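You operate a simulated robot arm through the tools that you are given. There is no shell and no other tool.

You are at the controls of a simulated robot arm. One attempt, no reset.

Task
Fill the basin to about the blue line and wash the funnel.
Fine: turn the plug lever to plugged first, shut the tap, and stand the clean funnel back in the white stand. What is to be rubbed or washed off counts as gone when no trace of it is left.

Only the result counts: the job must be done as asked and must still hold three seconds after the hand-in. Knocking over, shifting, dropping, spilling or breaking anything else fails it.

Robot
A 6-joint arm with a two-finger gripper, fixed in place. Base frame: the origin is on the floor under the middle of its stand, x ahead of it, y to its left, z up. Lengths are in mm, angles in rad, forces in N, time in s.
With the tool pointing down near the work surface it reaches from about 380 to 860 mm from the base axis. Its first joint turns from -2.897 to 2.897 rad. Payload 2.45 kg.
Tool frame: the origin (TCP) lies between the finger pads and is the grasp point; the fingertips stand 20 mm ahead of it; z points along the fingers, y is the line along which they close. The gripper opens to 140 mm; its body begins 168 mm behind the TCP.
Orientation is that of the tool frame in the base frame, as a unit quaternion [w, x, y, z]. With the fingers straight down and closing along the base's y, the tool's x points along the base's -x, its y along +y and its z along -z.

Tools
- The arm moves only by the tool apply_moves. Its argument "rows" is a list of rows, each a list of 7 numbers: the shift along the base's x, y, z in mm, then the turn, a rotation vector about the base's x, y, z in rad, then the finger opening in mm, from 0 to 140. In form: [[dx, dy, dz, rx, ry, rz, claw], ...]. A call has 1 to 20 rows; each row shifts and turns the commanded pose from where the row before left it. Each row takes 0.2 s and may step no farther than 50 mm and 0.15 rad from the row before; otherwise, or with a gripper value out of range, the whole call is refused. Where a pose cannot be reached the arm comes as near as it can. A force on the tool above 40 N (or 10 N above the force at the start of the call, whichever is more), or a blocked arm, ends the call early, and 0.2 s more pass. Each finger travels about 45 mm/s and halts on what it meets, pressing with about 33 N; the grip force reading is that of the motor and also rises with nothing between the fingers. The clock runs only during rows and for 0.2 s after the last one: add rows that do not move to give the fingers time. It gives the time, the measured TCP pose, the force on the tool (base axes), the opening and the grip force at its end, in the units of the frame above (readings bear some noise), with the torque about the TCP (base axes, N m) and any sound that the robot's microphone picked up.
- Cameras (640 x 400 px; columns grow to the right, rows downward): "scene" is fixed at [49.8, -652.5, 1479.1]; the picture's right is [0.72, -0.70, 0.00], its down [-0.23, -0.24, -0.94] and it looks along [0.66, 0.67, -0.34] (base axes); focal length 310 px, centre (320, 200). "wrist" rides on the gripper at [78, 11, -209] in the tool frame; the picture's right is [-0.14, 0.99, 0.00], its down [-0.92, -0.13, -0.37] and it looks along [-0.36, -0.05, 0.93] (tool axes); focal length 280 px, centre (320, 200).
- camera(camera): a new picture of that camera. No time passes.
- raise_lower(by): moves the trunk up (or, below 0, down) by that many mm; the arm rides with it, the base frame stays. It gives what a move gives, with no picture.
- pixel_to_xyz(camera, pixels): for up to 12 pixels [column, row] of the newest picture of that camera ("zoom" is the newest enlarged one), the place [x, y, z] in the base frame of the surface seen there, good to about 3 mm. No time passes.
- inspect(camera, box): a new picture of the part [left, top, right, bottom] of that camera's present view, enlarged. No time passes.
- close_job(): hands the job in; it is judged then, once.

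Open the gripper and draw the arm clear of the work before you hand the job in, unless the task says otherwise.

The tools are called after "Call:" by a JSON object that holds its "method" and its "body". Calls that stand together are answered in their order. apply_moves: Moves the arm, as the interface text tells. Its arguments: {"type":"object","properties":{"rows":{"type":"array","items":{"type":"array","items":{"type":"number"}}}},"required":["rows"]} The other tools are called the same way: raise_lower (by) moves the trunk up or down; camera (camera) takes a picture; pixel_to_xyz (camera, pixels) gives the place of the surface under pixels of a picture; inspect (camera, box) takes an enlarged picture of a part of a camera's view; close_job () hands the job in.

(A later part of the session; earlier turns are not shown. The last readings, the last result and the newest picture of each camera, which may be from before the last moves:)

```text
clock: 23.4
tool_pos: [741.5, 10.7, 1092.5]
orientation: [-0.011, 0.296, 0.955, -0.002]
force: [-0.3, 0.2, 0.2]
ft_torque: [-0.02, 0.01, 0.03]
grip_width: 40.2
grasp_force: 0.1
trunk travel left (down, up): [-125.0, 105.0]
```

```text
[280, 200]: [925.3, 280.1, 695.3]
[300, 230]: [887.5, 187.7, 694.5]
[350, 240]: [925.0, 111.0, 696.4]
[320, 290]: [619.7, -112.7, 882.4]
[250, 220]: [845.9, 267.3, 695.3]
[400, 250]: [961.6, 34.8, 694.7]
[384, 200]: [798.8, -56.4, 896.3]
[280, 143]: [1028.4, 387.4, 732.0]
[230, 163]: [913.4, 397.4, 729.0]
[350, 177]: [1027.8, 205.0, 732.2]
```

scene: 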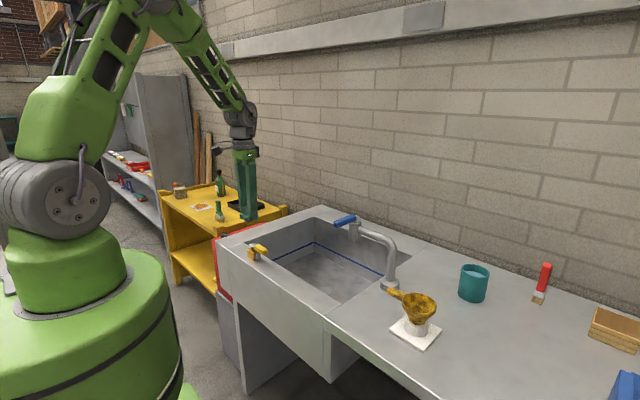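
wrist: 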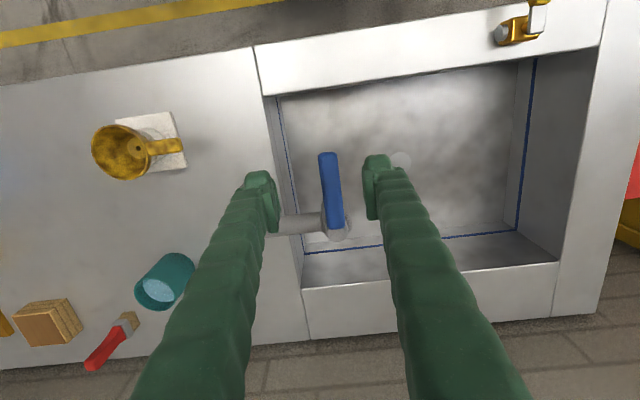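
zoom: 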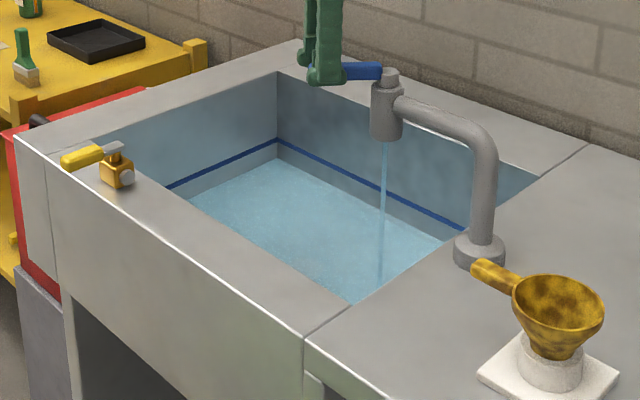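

Water is at z≈695 (floor 681, line ≈732). I wait another 4 s and remeasure.

Call:
{"method": "apply_moves", "body": {"rows": [[0, 0, 0, 0, 0, 0, 40], [0, 0, 0, 0, 0, 0, 40], [0, 0, 0, 0, 0, 0, 40], [0, 0, 0, 0, 0, 0, 40], [0, 0, 0, 0, 0, 0, 40], [0, 0, 0, 0, 0, 0, 40], [0, 0, 0, 0, 0, 0, 40], [0, 0, 0, 0, 0, 0, 40], [0, 0, 0, 0, 0, 0, 40], [0, 0, 0, 0, 0, 0, 40], [0, 0, 0, 0, 0, 0, 40], [0, 0, 0, 0, 0, 0, 40], [0, 0, 0, 0, 0, 0, 40], [0, 0, 0, 0, 0, 0, 40], [0, 0, 0, 0, 0, 0, 40], [0, 0, 0, 0, 0, 0, 40], [0, 0, 0, 0, 0, 0, 40], [0, 0, 0, 0, 0, 0, 40], [0, 0, 0, 0, 0, 0, 40], [0, 0, 0, 0, 0, 0, 40]]}}

Call:
{"method": "inspect", "body": {"camera": "scene", "box": [210, 190, 450, 340]}}

Call:
{"method": "pixel_to_xyz", "body": {"camera": "zoom", "pixels": [[280, 200], [300, 230], [350, 240], [320, 270], [250, 220], [400, 250], [330, 220], [280, 143], [230, 163], [350, 177], [310, 157], [200, 175]]}}

```text
clock: 27.6
tool_pos: [741.4, 10.7, 1092.8]
orientation: [-0.012, 0.296, 0.955, -0.001]
force: [-0.3, -0.5, -0.4]
ft_torque: [-0.02, -0.03, -0.01]
grip_width: 40.0
grasp_force: 0.1
trunk travel left (down, up): [-125.0, 105.0]
```

```text
2.67 times, centred on (330, 265) of scene
```

zoom: 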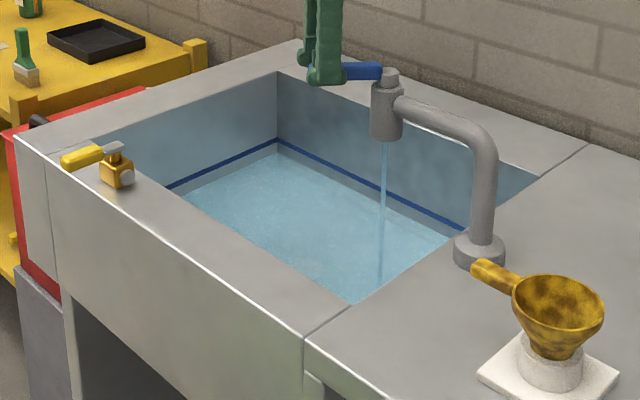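

```text
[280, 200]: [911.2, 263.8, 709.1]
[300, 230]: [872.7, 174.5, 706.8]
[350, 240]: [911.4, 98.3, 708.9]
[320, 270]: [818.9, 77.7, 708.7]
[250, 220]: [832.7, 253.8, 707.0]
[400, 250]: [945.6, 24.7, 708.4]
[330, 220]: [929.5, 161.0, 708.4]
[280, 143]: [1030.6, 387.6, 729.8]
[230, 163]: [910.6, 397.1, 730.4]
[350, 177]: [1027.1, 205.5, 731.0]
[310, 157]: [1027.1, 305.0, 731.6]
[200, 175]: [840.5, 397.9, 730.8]
```

Rate is ≈3.1 mm/s; level 708, line ≈731. I wait another 4.2 s and then measure again.

Call:
{"method": "apply_moves", "body": {"rows": [[0, 0, 0, 0, 0, 0, 40], [0, 0, 0, 0, 0, 0, 40], [0, 0, 0, 0, 0, 0, 40], [0, 0, 0, 0, 0, 0, 40], [0, 0, 0, 0, 0, 0, 40], [0, 0, 0, 0, 0, 0, 40], [0, 0, 0, 0, 0, 0, 40], [0, 0, 0, 0, 0, 0, 40], [0, 0, 0, 0, 0, 0, 40], [0, 0, 0, 0, 0, 0, 40], [0, 0, 0, 0, 0, 0, 40], [0, 0, 0, 0, 0, 0, 40], [0, 0, 0, 0, 0, 0, 40], [0, 0, 0, 0, 0, 0, 40], [0, 0, 0, 0, 0, 0, 40], [0, 0, 0, 0, 0, 0, 40], [0, 0, 0, 0, 0, 0, 40], [0, 0, 0, 0, 0, 0, 40], [0, 0, 0, 0, 0, 0, 40], [0, 0, 0, 0, 0, 0, 40]]}}

Call:
{"method": "inspect", "body": {"camera": "scene", "box": [210, 190, 450, 340]}}

Call:
{"method": "pixel_to_xyz", "body": {"camera": "zoom", "pixels": [[280, 200], [300, 230], [350, 240], [320, 270], [250, 220], [400, 250], [330, 220], [290, 180], [310, 200], [350, 177], [310, 157], [200, 175]]}}

```text
clock: 31.8
tool_pos: [740.5, 11.7, 1092.0]
orientation: [-0.012, 0.296, 0.955, -0.002]
force: [0.1, -0.5, -0.2]
ft_torque: [-0.02, -0.03, -0.03]
grip_width: 40.1
grasp_force: 0.0
trunk travel left (down, up): [-125.0, 105.0]
```

```text
2.67 times, centred on (330, 265) of scene
```

zoom: 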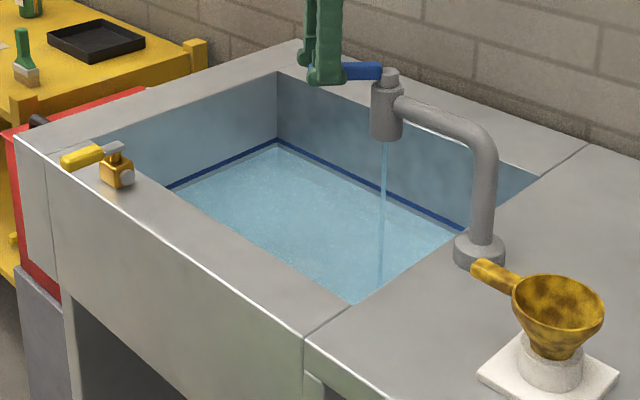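

```text
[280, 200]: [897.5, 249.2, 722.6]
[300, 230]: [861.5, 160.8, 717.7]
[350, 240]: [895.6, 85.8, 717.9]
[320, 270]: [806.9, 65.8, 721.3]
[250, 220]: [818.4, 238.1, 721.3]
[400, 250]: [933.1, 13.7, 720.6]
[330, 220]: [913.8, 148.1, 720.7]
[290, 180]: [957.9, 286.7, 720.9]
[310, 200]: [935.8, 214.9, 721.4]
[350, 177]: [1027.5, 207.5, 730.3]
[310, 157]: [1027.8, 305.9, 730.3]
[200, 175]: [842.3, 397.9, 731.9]
```

Level is ≈720.7 with the line at ≈731. I wait 1.6 s more, then turn the handle back and press it to its closed stop in the same call.

Call:
{"method": "apply_moves", "body": {"rows": [[0, 0, 0, 0, 0, 0, 40], [0, 0, 0, 0, 0, 0, 40], [0, 0, 0, 0, 0, 0, 40], [0, 0, 0, 0, 0, 0, 40], [0, 0, 0, 0, 0, 0, 40], [0, 0, 0, 0, 0, 0, 40], [0, 0, 0, 0, 0, 0, 40], [0, 0, 0, 0, 0, 0, 40], [-8.5, -8.4, 0, 0, 0, 0.15, 40], [-7.1, -9.6, 0, 0, 0, 0.15, 40], [-5.6, -10.5, 0, 0, 0, 0.15, 40], [-4, -11.2, 0, 0, 0, 0.15, 40], [0, -12, 0, 0, 0, 0, 40], [0, -12, 0, 0, 0, 0, 40], [0, -8, 0, 0, 0, 0, 40], [0, -4, 0, 0, 0, 0, 40]]}}

Call:
{"method": "inspect", "body": {"camera": "scene", "box": [210, 190, 450, 340]}}

Call:
{"method": "pixel_to_xyz", "body": {"camera": "zoom", "pixels": [[280, 200], [300, 230], [350, 240], [320, 270], [250, 220], [400, 250], [330, 220], [290, 180], [310, 200], [350, 177], [310, 157], [200, 175]]}}

Call:
{"method": "inspect", "body": {"camera": "wrist", "box": [220, 150, 420, 275]}}

```text
clock: 35.2
tool_pos: [715.9, -61.5, 1092.5]
orientation: [-0.01, 0.001, 1.0, -0.004]
force: [-2.1, 9.7, 2.3]
ft_torque: [0.13, 0.02, 0.06]
grip_width: 46.5
grasp_force: 4.8
trunk travel left (down, up): [-125.0, 105.0]
```

```text
2.67 times, centred on (330, 265) of scene
```

zoom: 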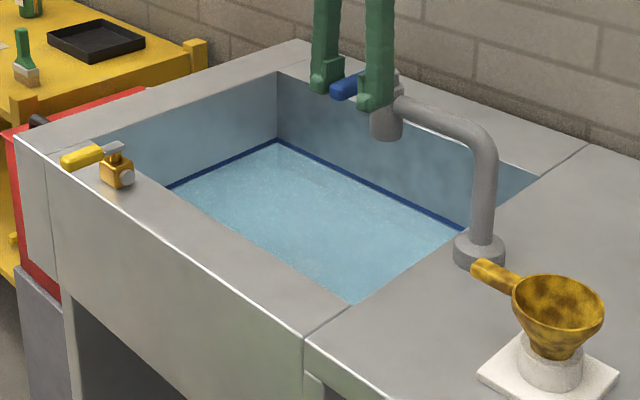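

```text
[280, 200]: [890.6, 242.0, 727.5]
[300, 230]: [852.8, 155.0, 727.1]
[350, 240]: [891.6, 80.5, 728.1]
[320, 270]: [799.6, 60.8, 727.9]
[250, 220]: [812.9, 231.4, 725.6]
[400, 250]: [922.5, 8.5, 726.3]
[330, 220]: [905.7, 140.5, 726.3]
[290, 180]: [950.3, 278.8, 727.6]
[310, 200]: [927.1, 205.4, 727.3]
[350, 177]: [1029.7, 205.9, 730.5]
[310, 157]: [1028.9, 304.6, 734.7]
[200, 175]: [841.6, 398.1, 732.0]
```

```text
3.20 times, centred on (320, 212) of wrist
```

zoom: 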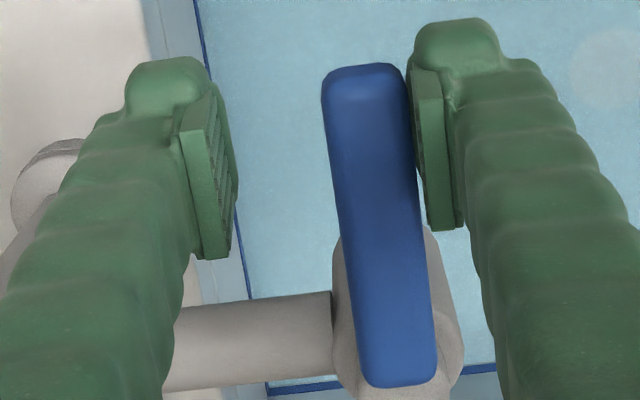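

The tap is shut and the level is ≈727 against the line centre of ≈731–732. Let me look closely at the line against the water.

Call:
{"method": "inspect", "body": {"camera": "scene", "box": [295, 235, 343, 265]}}

Call:
{"method": "pixel_to_xyz", "body": {"camera": "zoom", "pixels": [[300, 60], [300, 75], [300, 90], [300, 105], [300, 120], [300, 135], [300, 150], [300, 165], [300, 180], [300, 200], [300, 230], [300, 260]]}}

```text
13.33 times, centred on (319, 250) of scene
```

zoom: 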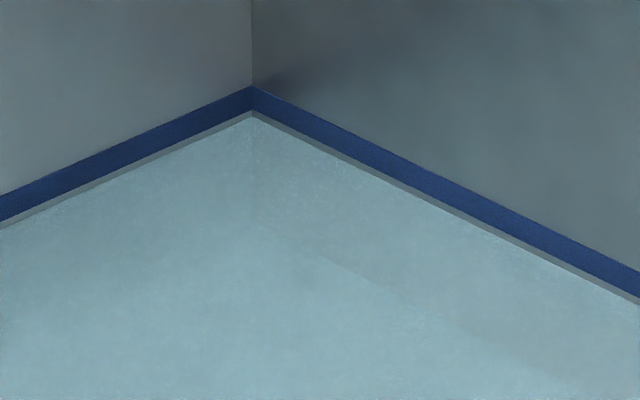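

```text
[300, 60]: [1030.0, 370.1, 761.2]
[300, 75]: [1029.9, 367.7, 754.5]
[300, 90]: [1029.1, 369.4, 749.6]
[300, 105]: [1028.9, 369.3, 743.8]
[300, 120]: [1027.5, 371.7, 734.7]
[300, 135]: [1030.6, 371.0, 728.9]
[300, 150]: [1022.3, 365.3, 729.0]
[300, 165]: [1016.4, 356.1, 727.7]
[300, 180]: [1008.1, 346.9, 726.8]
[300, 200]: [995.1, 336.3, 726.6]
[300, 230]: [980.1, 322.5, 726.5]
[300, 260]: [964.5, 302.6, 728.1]
```

The line spans roughly z 730–739 (centre ≈735), and the water is about 7 mm below its middle. I top up with one more short opening, first turning the handle open again.

Call:
{"method": "apply_moves", "body": {"rows": [[0, 13, 0, 0, 0, 0, 40], [0, 13, 0, 0, 0, 0, 40], [0, 9, 0, 0, 0, 0, 40], [4, 11.2, 0, 0, 0, -0.15, 40], [5.6, 10.5, 0, 0, 0, -0.15, 40], [7.1, 9.6, 0, 0, 0, -0.15, 40], [8.5, 8.4, 0, 0, 0, -0.15, 40], [0, 0, 0, 0, 0, 0, 40], [0, 0, 0, 0, 0, 0, 40]]}}

Call:
{"method": "inspect", "body": {"camera": "scene", "box": [295, 235, 343, 265]}}

Call:
{"method": "pixel_to_xyz", "body": {"camera": "zoom", "pixels": [[300, 120], [300, 150], [300, 165], [300, 180], [300, 200], [300, 230], [300, 260], [200, 250], [400, 250], [200, 300]]}}

Call:
{"method": "inspect", "body": {"camera": "scene", "box": [210, 190, 450, 340]}}

```text
clock: 37.2
tool_pos: [742.5, 8.5, 1094.2]
orientation: [-0.012, 0.296, 0.955, -0.002]
force: [-0.2, -0.2, -0.5]
ft_torque: [0.04, 0.0, 0.0]
grip_width: 40.2
grasp_force: 0.0
trunk travel left (down, up): [-125.0, 105.0]
```

```text
13.33 times, centred on (319, 250) of scene
```

zoom: 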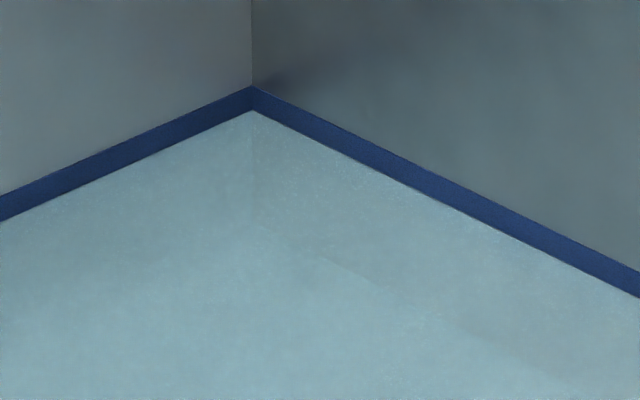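

```text
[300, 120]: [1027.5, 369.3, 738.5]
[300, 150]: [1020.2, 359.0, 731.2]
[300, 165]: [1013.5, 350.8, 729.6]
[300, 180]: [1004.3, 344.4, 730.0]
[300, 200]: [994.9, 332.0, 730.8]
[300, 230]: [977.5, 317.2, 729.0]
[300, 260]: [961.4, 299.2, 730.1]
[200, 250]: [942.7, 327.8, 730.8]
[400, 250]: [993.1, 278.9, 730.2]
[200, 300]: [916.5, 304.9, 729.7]
```

```text
2.67 times, centred on (330, 265) of scene
```

zoom: 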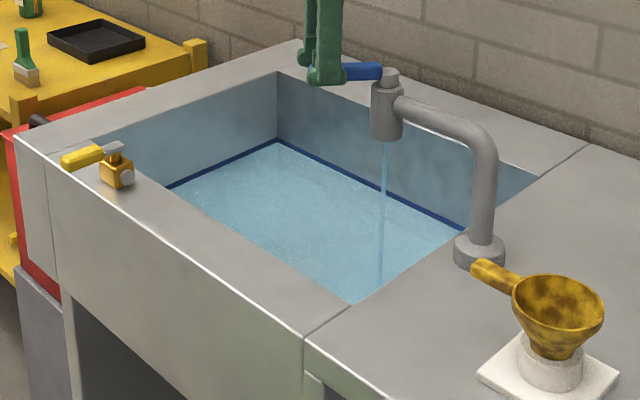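

Level is 730, at the line's lower edge. Four more rows of flow, then I close the tap to its stop.

Call:
{"method": "apply_moves", "body": {"rows": [[0, 0, 0, 0, 0, 0, 40], [0, 0, 0, 0, 0, 0, 40], [0, 0, 0, 0, 0, 0, 40], [0, 0, 0, 0, 0, 0, 40], [-8.5, -8.4, 0, 0, 0, 0.15, 40], [-7.1, -9.6, 0, 0, 0, 0.15, 40], [-5.6, -10.5, 0, 0, 0, 0.15, 40], [-4, -11.2, 0, 0, 0, 0.15, 40], [0, -12, 0, 0, 0, 0, 40], [0, -12, 0, 0, 0, 0, 40], [0, -8, 0, 0, 0, 0, 40], [0, -4, 0, 0, 0, 0, 40]]}}

Call:
{"method": "inspect", "body": {"camera": "scene", "box": [295, 235, 343, 265]}}

Call:
{"method": "pixel_to_xyz", "body": {"camera": "zoom", "pixels": [[300, 120], [300, 150], [300, 165], [300, 180], [300, 200], [300, 230], [300, 260], [200, 250], [400, 250], [200, 300]]}}

Call:
{"method": "inspect", "body": {"camera": "scene", "box": [210, 190, 450, 340]}}

Call:
{"method": "inspect", "body": {"camera": "wrist", "box": [220, 150, 420, 275]}}

```text
clock: 39.8
tool_pos: [716.7, -65.7, 1093.4]
orientation: [-0.011, -0.001, 1.0, -0.005]
force: [2.9, 15.8, -5.3]
ft_torque: [0.03, -0.05, 0.02]
grip_width: 50.5
grasp_force: 7.8
trunk travel left (down, up): [-125.0, 105.0]
```

```text
13.33 times, centred on (319, 250) of scene
```

zoom: 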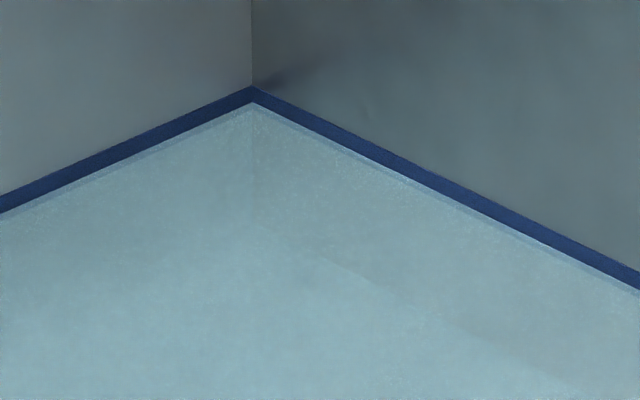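

```text
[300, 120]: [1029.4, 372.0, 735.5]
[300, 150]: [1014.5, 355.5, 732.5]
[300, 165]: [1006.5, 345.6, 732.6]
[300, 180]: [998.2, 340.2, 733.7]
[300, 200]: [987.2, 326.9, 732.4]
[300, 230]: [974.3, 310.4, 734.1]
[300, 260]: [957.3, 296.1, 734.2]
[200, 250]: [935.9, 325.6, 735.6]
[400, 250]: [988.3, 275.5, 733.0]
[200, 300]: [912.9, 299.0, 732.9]
```

```text
2.67 times, centred on (330, 265) of scene
```

zoom: 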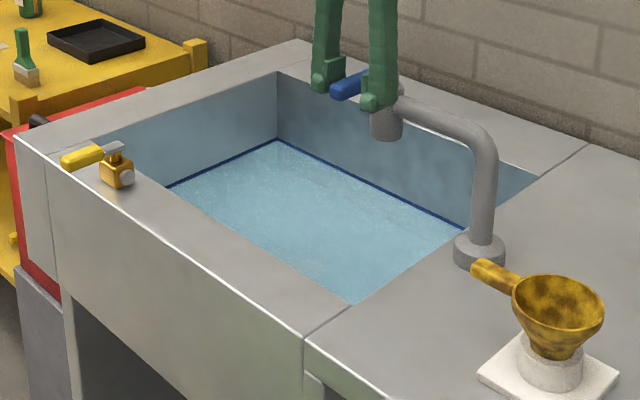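

```text
3.20 times, centred on (320, 212) of wrist
```

zoom: 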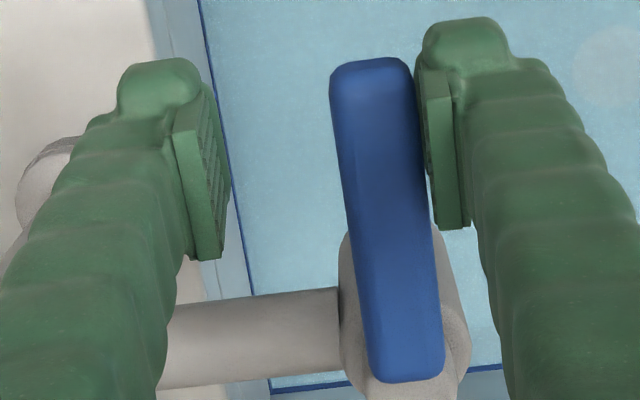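

The water sits in the middle of the blue line (≈733.5) and the tap is pressed shut. I free the handle, rise, and move over toward the funnel to view it.

Call:
{"method": "apply_moves", "body": {"rows": [[0, 10, 0, 0, 0, 0, 60], [0, 8, 0, 0, 0, 0, 70], [0, 0, 35, 0, 0, 0, 70], [0, 0, 45, 0, 0, 0, 70], [0, 0, 45, 0, 0, 0, 70], [-25, -25, 20, 0, 0, 0, 70], [-25, -40, 0, 0, 0, 0, 70], [-25, -40, 0, 0, 0, 0, 70], [-25, -40, 0, 0, 0, 0, 70], [0, -45, 0, 0, 0, 0, 70]]}}

Call:
{"method": "camera", "body": {"camera": "wrist"}}

Call:
{"method": "inspect", "body": {"camera": "scene", "box": [210, 190, 450, 340]}}

```text
clock: 42.0
tool_pos: [615.4, -238.3, 1237.9]
orientation: [-0.012, 0.0, 1.0, -0.004]
force: [0.0, -0.5, -0.3]
ft_torque: [0.07, 0.01, 0.01]
grip_width: 69.8
grasp_force: 0.1
trunk travel left (down, up): [-125.0, 105.0]
```

```text
taken
```

wrist: 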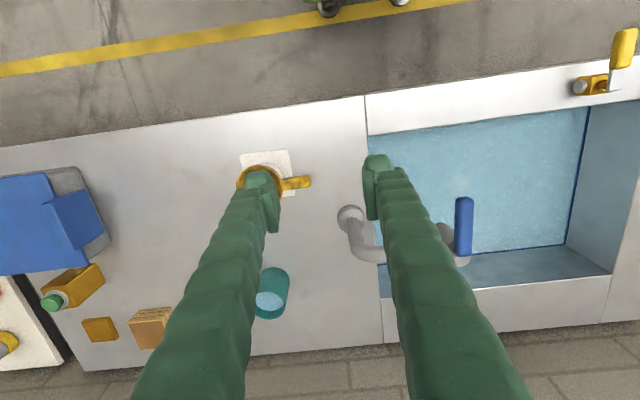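

```text
2.67 times, centred on (330, 265) of scene
```

zoom: 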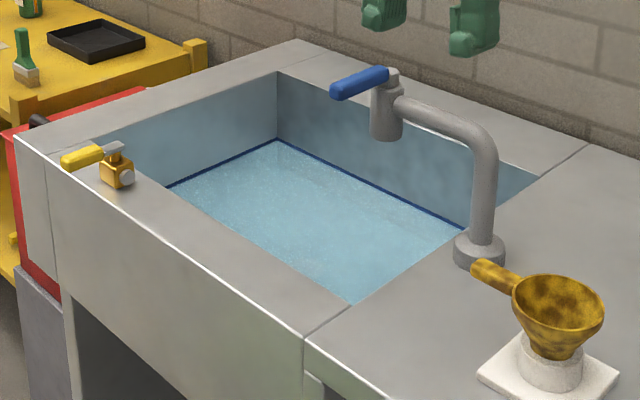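

The handle of the funnel is at (297,182) in the wrist view. I zoom on it and measure.

Call:
{"method": "inspect", "body": {"camera": "wrist", "box": [220, 140, 332, 210]}}

Call:
{"method": "pixel_to_xyz", "body": {"camera": "zoom", "pixels": [[390, 235], [440, 225], [500, 235], [512, 235], [440, 212], [440, 260], [365, 200], [240, 165], [170, 195], [110, 270], [400, 100], [420, 310]]}}

```text
5.71 times, centred on (276, 175) of wrist
```

zoom: 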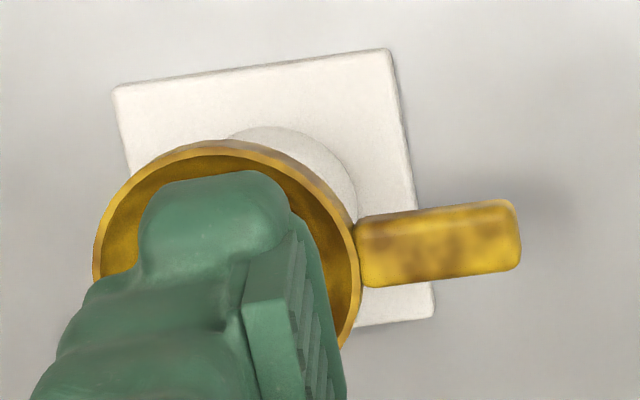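

```text
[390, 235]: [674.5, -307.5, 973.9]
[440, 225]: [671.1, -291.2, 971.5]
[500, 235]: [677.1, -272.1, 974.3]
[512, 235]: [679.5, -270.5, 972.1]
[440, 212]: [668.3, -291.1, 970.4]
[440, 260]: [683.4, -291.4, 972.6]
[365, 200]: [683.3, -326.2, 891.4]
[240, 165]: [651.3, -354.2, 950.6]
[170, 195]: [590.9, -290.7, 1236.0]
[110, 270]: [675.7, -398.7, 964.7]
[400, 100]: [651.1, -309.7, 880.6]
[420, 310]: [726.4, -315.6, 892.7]
```

Handle: x≈665–688, y≈−318 to −267, top z≈974; funnel centre ≈(676,−363). I turn the tool +90° so the fingers close across the handle and place it above.

Call:
{"method": "apply_moves", "body": {"rows": [[6, -5, 0, 0, 0, 0.15, 70], [6, -5, 0, 0, 0, 0.15, 70], [6, -5, 0, 0, 0, 0.15, 70], [6, -5, 0, 0, 0, 0.15, 70], [6, -5, 0, 0, 0, 0.15, 70], [6, -5, 0, 0, 0, 0.15, 70], [6, -5, 0, 0, 0, 0.15, 70], [6, -5, 0, 0, 0, 0.15, 70], [6, -5, -20, 0, 0, 0.15, 70], [6, -5, -40, 0, 0, 0.15, 70], [1, -1.5, -40, 0, 0, 0.07, 70]]}}

Call:
{"method": "camera", "body": {"camera": "wrist"}}

Call:
{"method": "camera", "body": {"camera": "scene"}}

```text
clock: 44.4
tool_pos: [676.3, -291.3, 1138.5]
orientation: [-0.004, -0.707, 0.707, -0.01]
force: [0.8, -0.8, 0.9]
ft_torque: [0.03, 0.02, -0.03]
grip_width: 70.2
grasp_force: 0.1
trunk travel left (down, up): [-125.0, 105.0]
```

```text
taken
```

wrist: 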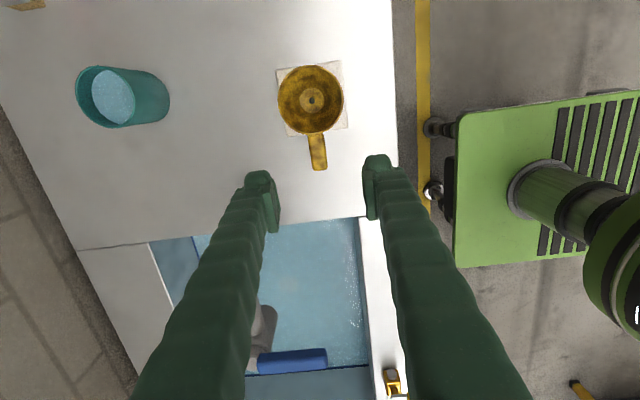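

```text
taken
```

scene: 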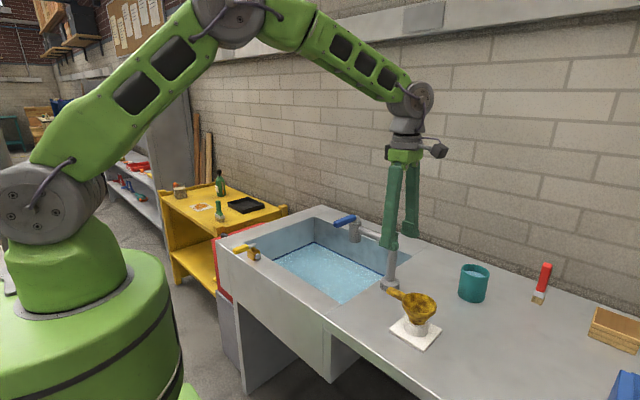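

Funnel handle at (318,150) is lined up between the fingers. I level the small tool tilt and lower to just above the handle.

Call:
{"method": "apply_moves", "body": {"rows": [[0, 0, -40, 0.0198, 0.0085, 0, 70], [0, 0, -45, 0, 0, 0, 70], [0, 0, -45, 0, 0, 0, 70]]}}

Call:
{"method": "inspect", "body": {"camera": "wrist", "box": [220, 60, 420, 240]}}

Call:
{"method": "inspect", "body": {"camera": "scene", "box": [350, 180, 470, 360]}}

```text
clock: 45.2
tool_pos: [674.7, -291.4, 1006.1]
orientation: [0.0, -0.706, 0.708, -0.001]
force: [0.4, -0.2, 0.0]
ft_torque: [-0.01, 0.01, -0.01]
grip_width: 70.1
grasp_force: 0.0
trunk travel left (down, up): [-125.0, 105.0]
```

```text
2.22 times, centred on (320, 150) of wrist
```

zoom: 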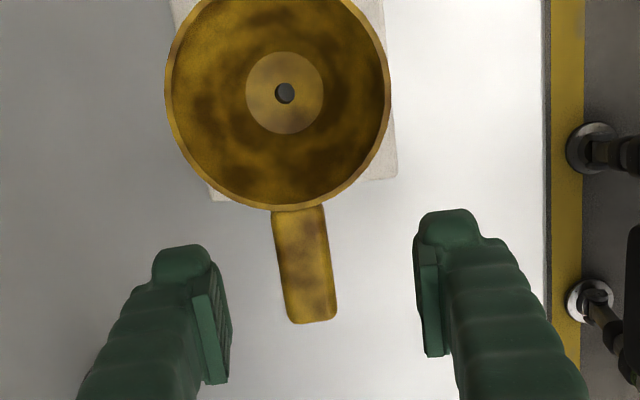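

```text
2.22 times, centred on (410, 270) of scene
```

zoom: 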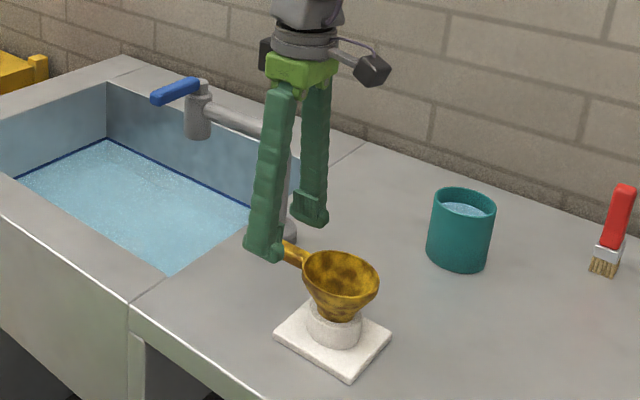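

The handle is centred. Before gripping I measure the bowl's inside and the rim for the funnel geometry.

Call:
{"method": "inspect", "body": {"camera": "wrist", "box": [220, 20, 420, 200]}}

Call:
{"method": "pixel_to_xyz", "body": {"camera": "zoom", "pixels": [[285, 180], [265, 180], [310, 200], [285, 150], [168, 180], [388, 180], [280, 295], [280, 75], [300, 350], [310, 400], [275, 350], [330, 380]]}}

```text
2.22 times, centred on (320, 110) of wrist
```

zoom: 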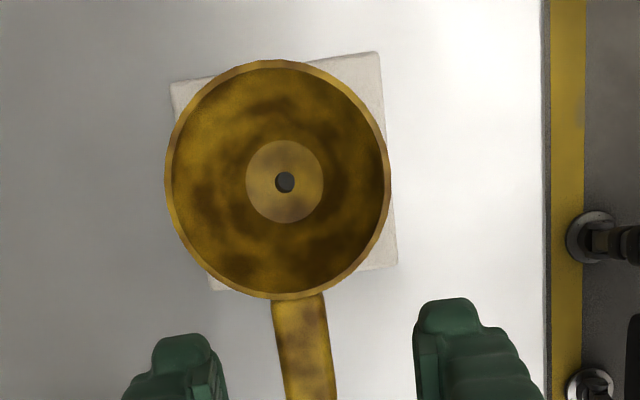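

```text
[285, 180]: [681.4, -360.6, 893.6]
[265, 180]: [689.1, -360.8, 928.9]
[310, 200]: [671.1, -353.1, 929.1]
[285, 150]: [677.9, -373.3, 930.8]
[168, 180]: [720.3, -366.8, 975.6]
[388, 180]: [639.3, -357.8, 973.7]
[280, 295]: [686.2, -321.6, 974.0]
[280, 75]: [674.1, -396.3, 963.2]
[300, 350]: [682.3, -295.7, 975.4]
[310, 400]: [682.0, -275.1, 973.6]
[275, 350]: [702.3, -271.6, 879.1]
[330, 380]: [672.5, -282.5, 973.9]
```

Bowl: rim z≈974, inner bottom z≈929, radius ≈41. Now I lower to z≈963 and close on the handle.

Call:
{"method": "apply_moves", "body": {"rows": [[2, 0, -22, 0, 0, 0, 70], [0, 0, -21, 0, 0, 0, 70], [0, 0, 0, 0, 0, 0, 10], [0, 0, 0, 0, 0, 0, 10], [0, 0, 0, 0, 0, 0, 10], [0, 0, 0, 0, 0, 0, 10], [0, 0, 0, 0, 0, 0, 10]]}}

Call:
{"method": "inspect", "body": {"camera": "wrist", "box": [220, 20, 420, 240]}}

Call:
{"method": "inspect", "body": {"camera": "scene", "box": [350, 220, 470, 360]}}

```text
clock: 46.8
tool_pos: [678.4, -290.1, 965.5]
orientation: [-0.001, -0.707, 0.707, -0.001]
force: [0.4, -0.4, 0.2]
ft_torque: [0.07, -0.01, 0.0]
grip_width: 20.8
grasp_force: 32.8
trunk travel left (down, up): [-125.0, 105.0]
```

```text
1.82 times, centred on (320, 130) of wrist
```

zoom: 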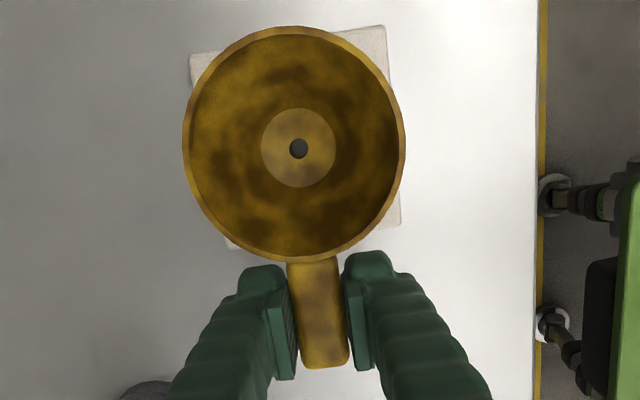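

```text
2.86 times, centred on (410, 290) of scene
```

zoom: 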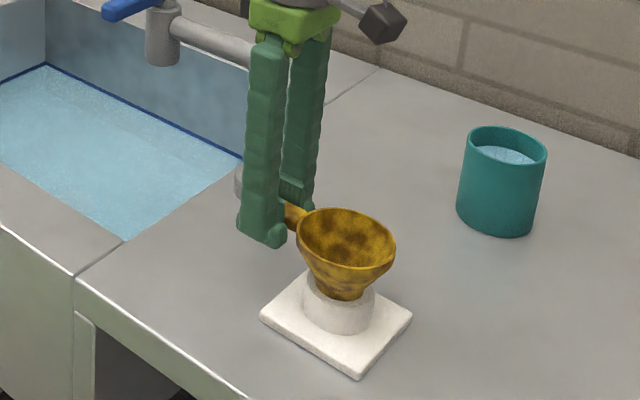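

Gripped at 20.8 mm at TCP (678.4, −290.1, 965.5), which I note for the return. I lift straight up.

Call:
{"method": "apply_moves", "body": {"rows": [[0, 0, 8, 0, 0, 0, 10], [0, 0, 12, 0, 0, 0, 10], [0, 0, 20, 0, 0, 0, 10], [0, 0, 30, 0, 0, 0, 10], [0, 0, 40, 0, 0, 0, 10], [0, 0, 40, 0, 0, 0, 10]]}}

Call:
{"method": "inspect", "body": {"camera": "scene", "box": [350, 200, 470, 360]}}

Call:
{"method": "inspect", "body": {"camera": "wrist", "box": [220, 20, 420, 240]}}

```text
clock: 48.2
tool_pos: [678.8, -289.0, 1118.8]
orientation: [0.0, -0.707, 0.707, -0.002]
force: [-0.1, 0.9, 0.2]
ft_torque: [-0.03, -0.02, 0.02]
grip_width: 10.0
grasp_force: 0.2
trunk travel left (down, up): [-125.0, 105.0]
```

```text
2.50 times, centred on (410, 280) of scene
```

zoom: 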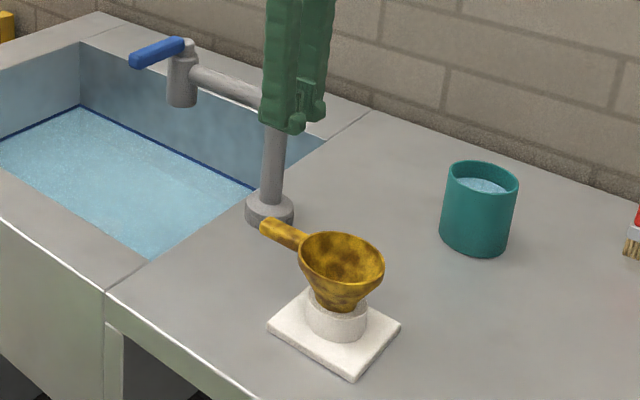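

```text
1.82 times, centred on (320, 130) of wrist
```

zoom: 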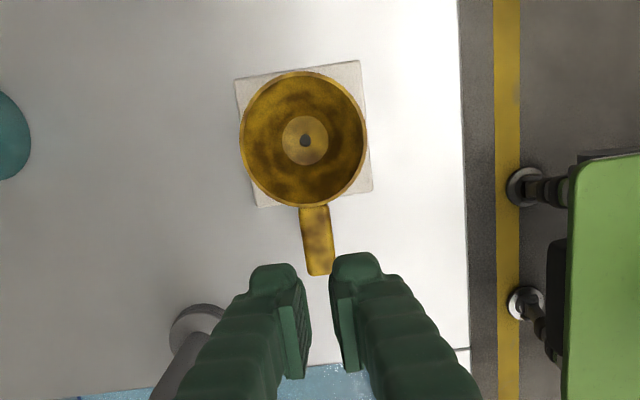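

The fingers slipped off upward: the width reads 10 and the funnel is still in its stand, unmoved. I need the handle's vertical extent, so I zoom and measure its side.

Call:
{"method": "inspect", "body": {"camera": "scene", "box": [380, 275, 444, 335]}}

Call:
{"method": "pixel_to_xyz", "body": {"camera": "zoom", "pixels": [[90, 115], [90, 135], [90, 150], [90, 160], [130, 130], [130, 150], [130, 170], [130, 180], [180, 160], [180, 180], [180, 200], [70, 130]]}}

```text
6.67 times, centred on (412, 305) of scene
```

zoom: 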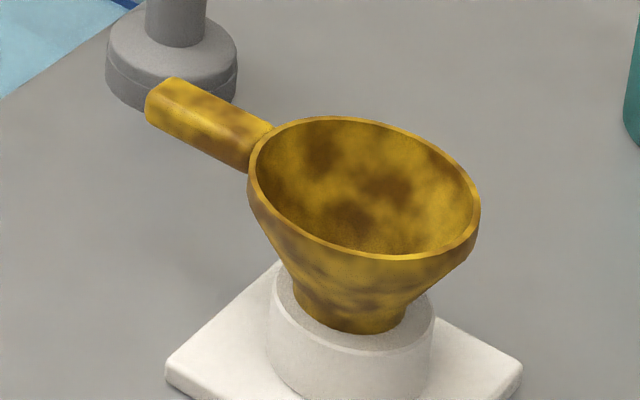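

```text
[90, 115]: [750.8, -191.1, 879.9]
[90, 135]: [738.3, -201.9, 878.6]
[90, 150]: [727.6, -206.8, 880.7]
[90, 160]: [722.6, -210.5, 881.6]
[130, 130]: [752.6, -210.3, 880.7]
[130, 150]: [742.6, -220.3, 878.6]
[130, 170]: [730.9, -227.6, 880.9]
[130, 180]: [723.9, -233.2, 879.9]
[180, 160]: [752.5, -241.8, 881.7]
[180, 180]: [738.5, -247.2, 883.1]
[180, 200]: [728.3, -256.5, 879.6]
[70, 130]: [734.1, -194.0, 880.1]
```

I re-pick pixels on the handle itself in this enlarged picture (around (150–240, 85–165)).

Call:
{"method": "pixel_to_xyz", "body": {"camera": "zoom", "pixels": [[150, 100], [150, 118], [160, 126], [200, 95], [200, 110], [200, 125], [200, 140], [200, 147], [235, 120], [235, 140], [235, 155], [235, 163]]}}

Call:
{"method": "inspect", "body": {"camera": "wrist", "box": [270, 60, 370, 190]}}

Call:
{"method": "pixel_to_xyz", "body": {"camera": "zoom", "pixels": [[325, 290], [340, 330], [350, 370], [300, 290], [365, 330], [380, 370], [280, 60], [170, 170], [390, 170], [280, 275], [278, 170]]}}

```text
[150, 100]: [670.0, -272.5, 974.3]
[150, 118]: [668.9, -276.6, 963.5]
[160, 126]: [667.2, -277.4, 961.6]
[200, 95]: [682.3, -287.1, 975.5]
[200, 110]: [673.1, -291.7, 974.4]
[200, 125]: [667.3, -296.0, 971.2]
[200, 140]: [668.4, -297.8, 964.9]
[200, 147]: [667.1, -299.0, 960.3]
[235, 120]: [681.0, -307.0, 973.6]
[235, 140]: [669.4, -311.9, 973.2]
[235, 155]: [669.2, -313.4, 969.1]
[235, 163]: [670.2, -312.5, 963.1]
```

```text
3.08 times, centred on (320, 125) of wrist
```

zoom: 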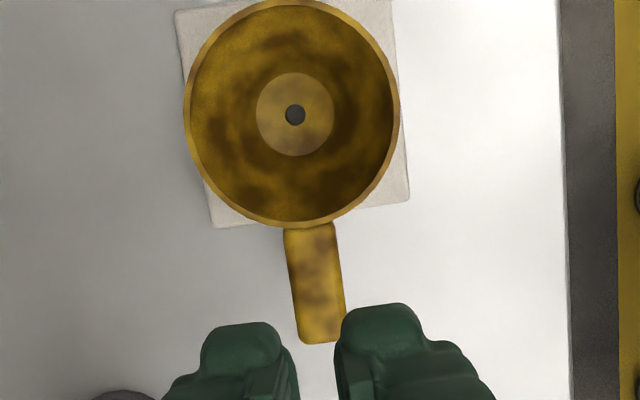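

```text
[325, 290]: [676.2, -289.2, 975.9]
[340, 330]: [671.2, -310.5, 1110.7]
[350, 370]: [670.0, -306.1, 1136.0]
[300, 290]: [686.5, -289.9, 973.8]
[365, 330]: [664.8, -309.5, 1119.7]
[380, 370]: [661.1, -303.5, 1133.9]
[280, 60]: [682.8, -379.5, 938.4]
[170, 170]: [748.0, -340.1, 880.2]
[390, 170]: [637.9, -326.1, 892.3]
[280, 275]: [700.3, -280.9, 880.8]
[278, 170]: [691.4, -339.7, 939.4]
```

The handle is a box about 21 wide and 16 tall (z≈958–975). I re-open, come down a little lower (z≈960) to grip it more fully, and close with command 0.

Call:
{"method": "apply_moves", "body": {"rows": [[0, 0, 0, 0, 0, 0, 60], [0, 0, 0, 0, 0, 0, 60], [0, -2, -40, 0, 0, 0, 60], [0, 0, -40, 0, 0, 0, 60], [0, 0, -40, 0, 0, 0, 60], [0, 0, -20, 0, 0, 0, 60], [0, 0, -18.5, 0, 0, 0, 60], [0, 0, 0, 0, 0, 0, 0], [0, 0, 0, 0, 0, 0, 0], [0, 0, 0, 0, 0, 0, 0], [0, 0, 0, 0, 0, 0, 0], [0, 0, 0, 0, 0, 0, 0]]}}

Call:
{"method": "inspect", "body": {"camera": "scene", "box": [370, 240, 450, 340]}}

```text
clock: 50.8
tool_pos: [678.8, -292.9, 956.3]
orientation: [-0.001, -0.707, 0.708, -0.001]
force: [0.2, 0.2, 0.9]
ft_torque: [0.07, 0.04, 0.0]
grip_width: 17.4
grasp_force: 32.8
trunk travel left (down, up): [-125.0, 105.0]
```

```text
4.00 times, centred on (410, 290) of scene
```

zoom: 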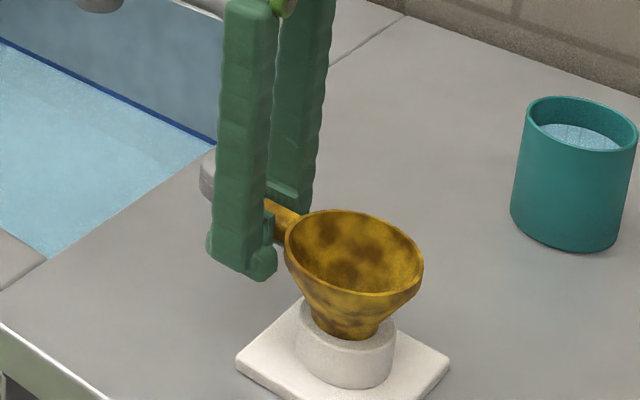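

Now the grip reads 17.4 mm, so the handle sits deeper between the pads. I lift slowly in small steps and check.

Call:
{"method": "apply_moves", "body": {"rows": [[0, 0, 2, 0, 0, 0, 0], [0, 0, 2, 0, 0, 0, 0], [0, 0, 2, 0, 0, 0, 0]]}}

Call:
{"method": "inspect", "body": {"camera": "scene", "box": [370, 240, 450, 340]}}

Call:
{"method": "inspect", "body": {"camera": "wrist", "box": [220, 20, 420, 240]}}

```text
clock: 51.6
tool_pos: [678.0, -291.5, 962.7]
orientation: [0.0, -0.706, 0.708, -0.001]
force: [0.7, -0.4, -0.7]
ft_torque: [0.08, -0.03, 0.01]
grip_width: 17.3
grasp_force: 32.9
trunk travel left (down, up): [-125.0, 105.0]
```

```text
4.00 times, centred on (410, 290) of scene
```

zoom: 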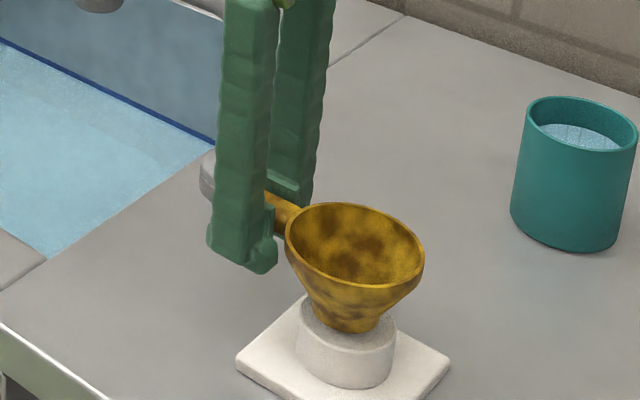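

```text
1.82 times, centred on (320, 130) of wrist
```

zoom: 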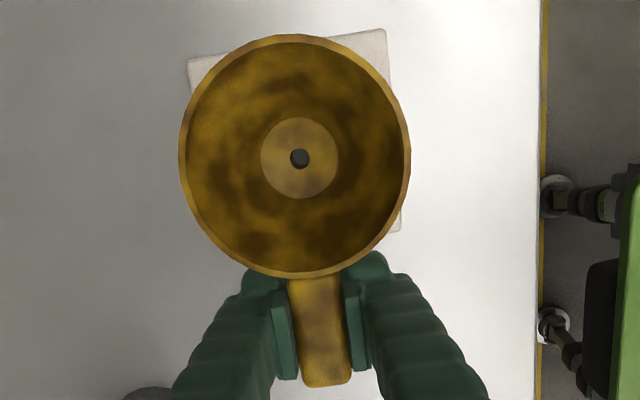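

The funnel is rising with the gripper and the width holds at 17.3. I keep lifting slowly until the stem clears the stand.

Call:
{"method": "apply_moves", "body": {"rows": [[0, 0, 4, 0, 0, 0, 0], [0, 0, 5, 0, 0, 0, 0], [0, 0, 6, 0, 0, 0, 0], [0, 0, 6, 0, 0, 0, 0], [0, 0, 6, 0, 0, 0, 0], [0, 0, 6, 0, 0, 0, 0], [0, 0, 6, 0, 0, 0, 0], [0, 0, 8, 0, 0, 0, 0], [0, 0, 8, 0, 0, 0, 0], [0, 0, 10, 0, 0, 0, 0], [0, 0, 12, 0, 0, 0, 0]]}}

Call:
{"method": "inspect", "body": {"camera": "scene", "box": [350, 210, 470, 340]}}

Call:
{"method": "inspect", "body": {"camera": "wrist", "box": [220, 20, 420, 240]}}

```text
clock: 54.0
tool_pos: [680.1, -292.7, 1040.3]
orientation: [0.0, -0.707, 0.707, -0.001]
force: [0.1, -0.9, -0.3]
ft_torque: [0.04, 0.01, 0.03]
grip_width: 17.4
grasp_force: 32.8
trunk travel left (down, up): [-125.0, 105.0]
```

```text
3.08 times, centred on (410, 275) of scene
```

zoom: 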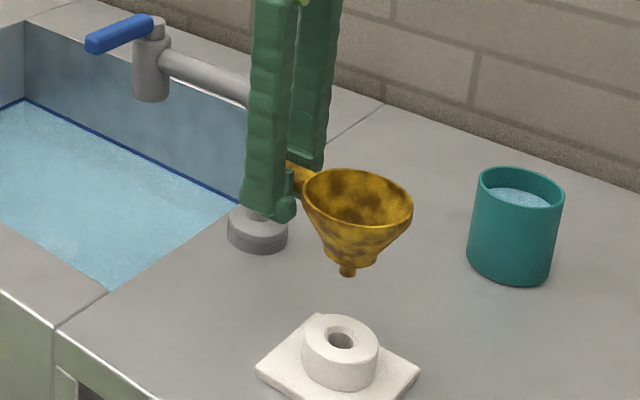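

```text
1.82 times, centred on (320, 130) of wrist
```

zoom: 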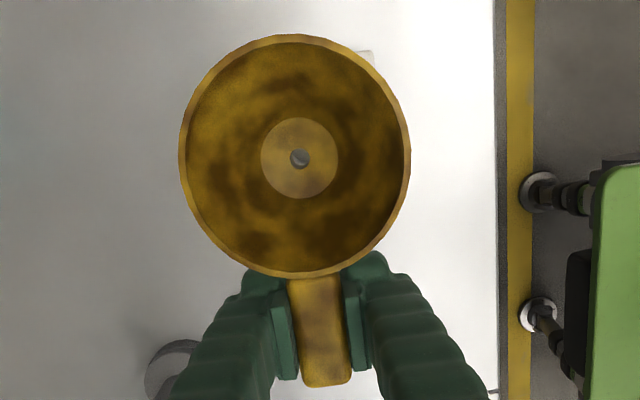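

The funnel is free of the stand and firmly held. I measure the stem bottom and the stand's hole for the return.

Call:
{"method": "inspect", "body": {"camera": "scene", "box": [380, 250, 460, 350]}}

Call:
{"method": "pixel_to_xyz", "body": {"camera": "zoom", "pixels": [[325, 170], [325, 195], [310, 180], [330, 155], [315, 295], [340, 262], [290, 278], [370, 275], [335, 312], [315, 278], [300, 285], [330, 290]]}}

```text
4.00 times, centred on (420, 300) of scene
```

zoom: 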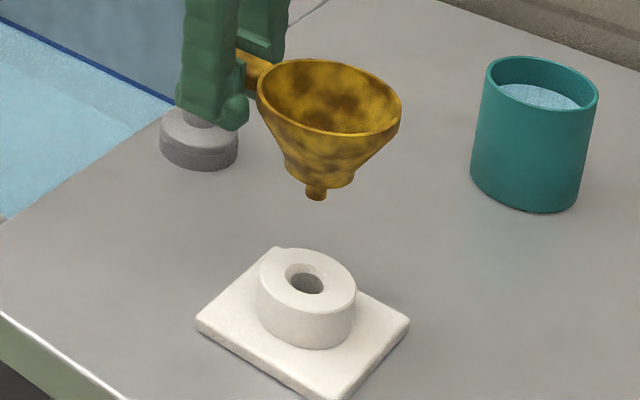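

```text
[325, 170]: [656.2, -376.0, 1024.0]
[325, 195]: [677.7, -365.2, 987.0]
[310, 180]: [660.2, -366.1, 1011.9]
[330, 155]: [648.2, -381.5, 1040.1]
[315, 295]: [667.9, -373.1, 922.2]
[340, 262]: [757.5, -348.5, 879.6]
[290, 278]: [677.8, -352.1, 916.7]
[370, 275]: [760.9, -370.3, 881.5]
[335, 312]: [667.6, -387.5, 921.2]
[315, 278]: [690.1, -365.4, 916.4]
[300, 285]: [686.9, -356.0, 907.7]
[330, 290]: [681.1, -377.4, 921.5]
```

Spout bottom is ≈55 mm below TCP, ring top z≈921, hole ≈(679,−364). Now I raise to clear the tap and carry the funnel over the basin.

Call:
{"method": "apply_moves", "body": {"rows": [[0, 0, 35, 0, 0, 0, 0], [0, 0, 40, 0, 0, 0, 0], [0, 0, 40, 0, 0, 0, 0], [0, 0, 35, 0, 0, 0, 0], [0, 40, 0, 0, 0, 0, 0], [0, 40, 0, 0, 0, 0, 0], [0, 40, 0, 0, 0, 0, 0], [0, 40, 0, 0, 0, 0, 0], [0, 40, 0, 0, 0, 0, 0], [0, 40, 0, 0, 0, 0, 0], [5, 40, 0, 0, 0, 0, 0], [10, 40, 0, 0, 0, 0, 0], [15, 40, 0, 0, 0, 0, 0], [15, 40, 0, 0, 0, 0, 0], [15, 40, 0, 0, 0, 0, 0], [0, 12, 0, 0, 0, 0, 0]]}}

Call:
{"method": "camera", "body": {"camera": "scene"}}

Call:
{"method": "camera", "body": {"camera": "wrist"}}

```text
clock: 57.4
tool_pos: [738.1, 159.5, 1187.2]
orientation: [0.0, -0.706, 0.708, -0.001]
force: [0.6, -0.4, -1.1]
ft_torque: [0.07, 0.01, 0.01]
grip_width: 17.1
grasp_force: 33.1
trunk travel left (down, up): [-125.0, 105.0]
```

```text
taken
```

scene: 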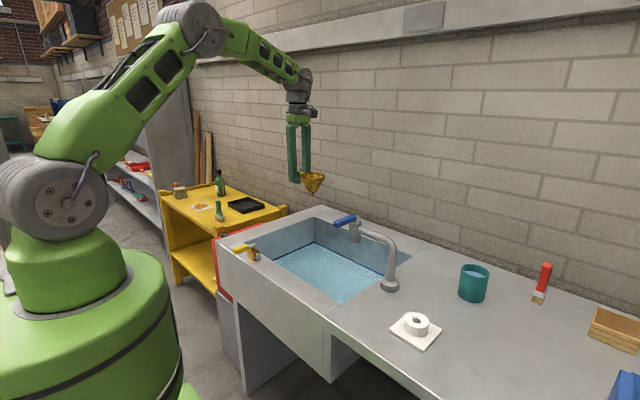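

```text
taken
```

wrist: 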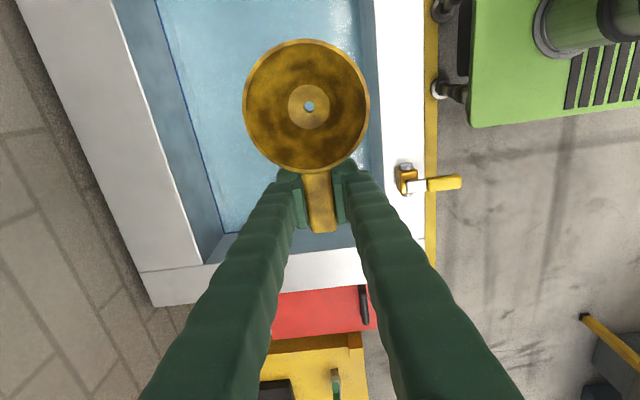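

The funnel is over the basin. I descend toward the water in steps, shifting slightly further from the front wall.

Call:
{"method": "apply_moves", "body": {"rows": [[10, 0, -45, 0, 0, 0, 0], [10, 0, -45, 0, 0, 0, 0], [0, 0, -45, 0, 0, 0, 0], [0, 0, -45, 0, 0, 0, 0], [0, 0, -45, 0, 0, 0, 0], [0, 0, -45, 0, 0, 0, 0], [0, 0, -45, 0, 0, 0, 0], [0, 0, -45, 0, 0, 0, 0], [0, 0, -30, 0, 0, 0, 0]]}}

Call:
{"method": "camera", "body": {"camera": "scene"}}

Call:
{"method": "camera", "body": {"camera": "wrist"}}

```text
clock: 59.4
tool_pos: [760.3, 158.9, 801.5]
orientation: [0.0, -0.707, 0.707, -0.001]
force: [-0.4, 0.3, -0.8]
ft_torque: [0.06, 0.03, -0.02]
grip_width: 17.3
grasp_force: 32.9
trunk travel left (down, up): [-125.0, 105.0]
```

```text
taken
```

scene: 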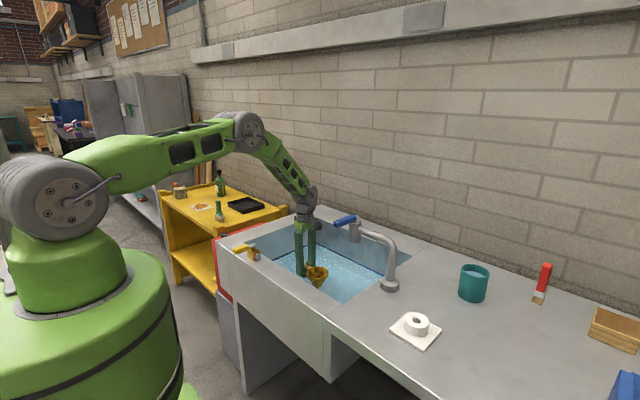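

```text
taken
```

wrist: 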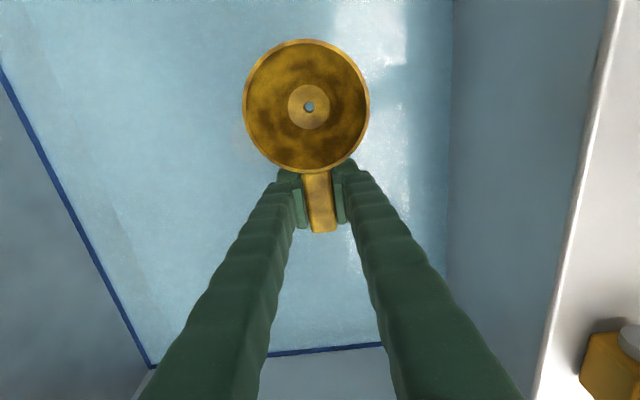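

At z 801 the spout is just above the water. I dip the funnel slowly to z≈747 and swish gently side to side.

Call:
{"method": "apply_moves", "body": {"rows": [[0, 0, -10, 0, 0, 0, 0], [0, 0, -10, 0, 0, 0, 0], [0, 0, -10, 0, 0, 0, 0], [0, 0, -10, 0, 0, 0, 0], [0, 0, -10, 0, 0, 0, 0], [0, 0, -4, 0, 0, 0, 0], [10, 0, 0, 0, 0, 0, 0], [10, 0, 0, 0, 0, 0, 0], [-10, 0, 0, 0, 0, 0, 0], [-10, 0, 0, 0, 0, 0, 0]]}}

Call:
{"method": "inspect", "body": {"camera": "scene", "box": [260, 190, 400, 310]}}

Call:
{"method": "camera", "body": {"camera": "wrist"}}

```text
clock: 61.6
tool_pos: [759.2, 160.6, 744.1]
orientation: [0.0, -0.707, 0.708, -0.002]
force: [-0.4, 0.4, -0.2]
ft_torque: [0.07, -0.02, -0.01]
grip_width: 17.3
grasp_force: 33.4
trunk travel left (down, up): [-125.0, 105.0]
```

```text
3.33 times, centred on (330, 250) of scene
```

zoom: 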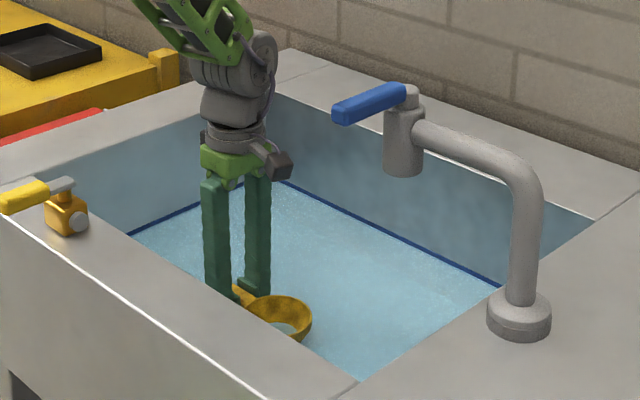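

```text
taken
```

wrist: 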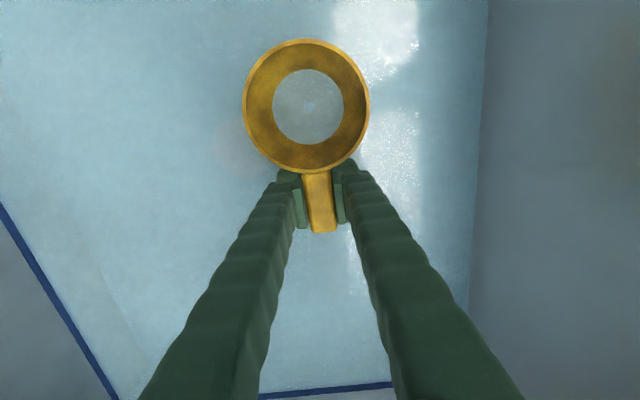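

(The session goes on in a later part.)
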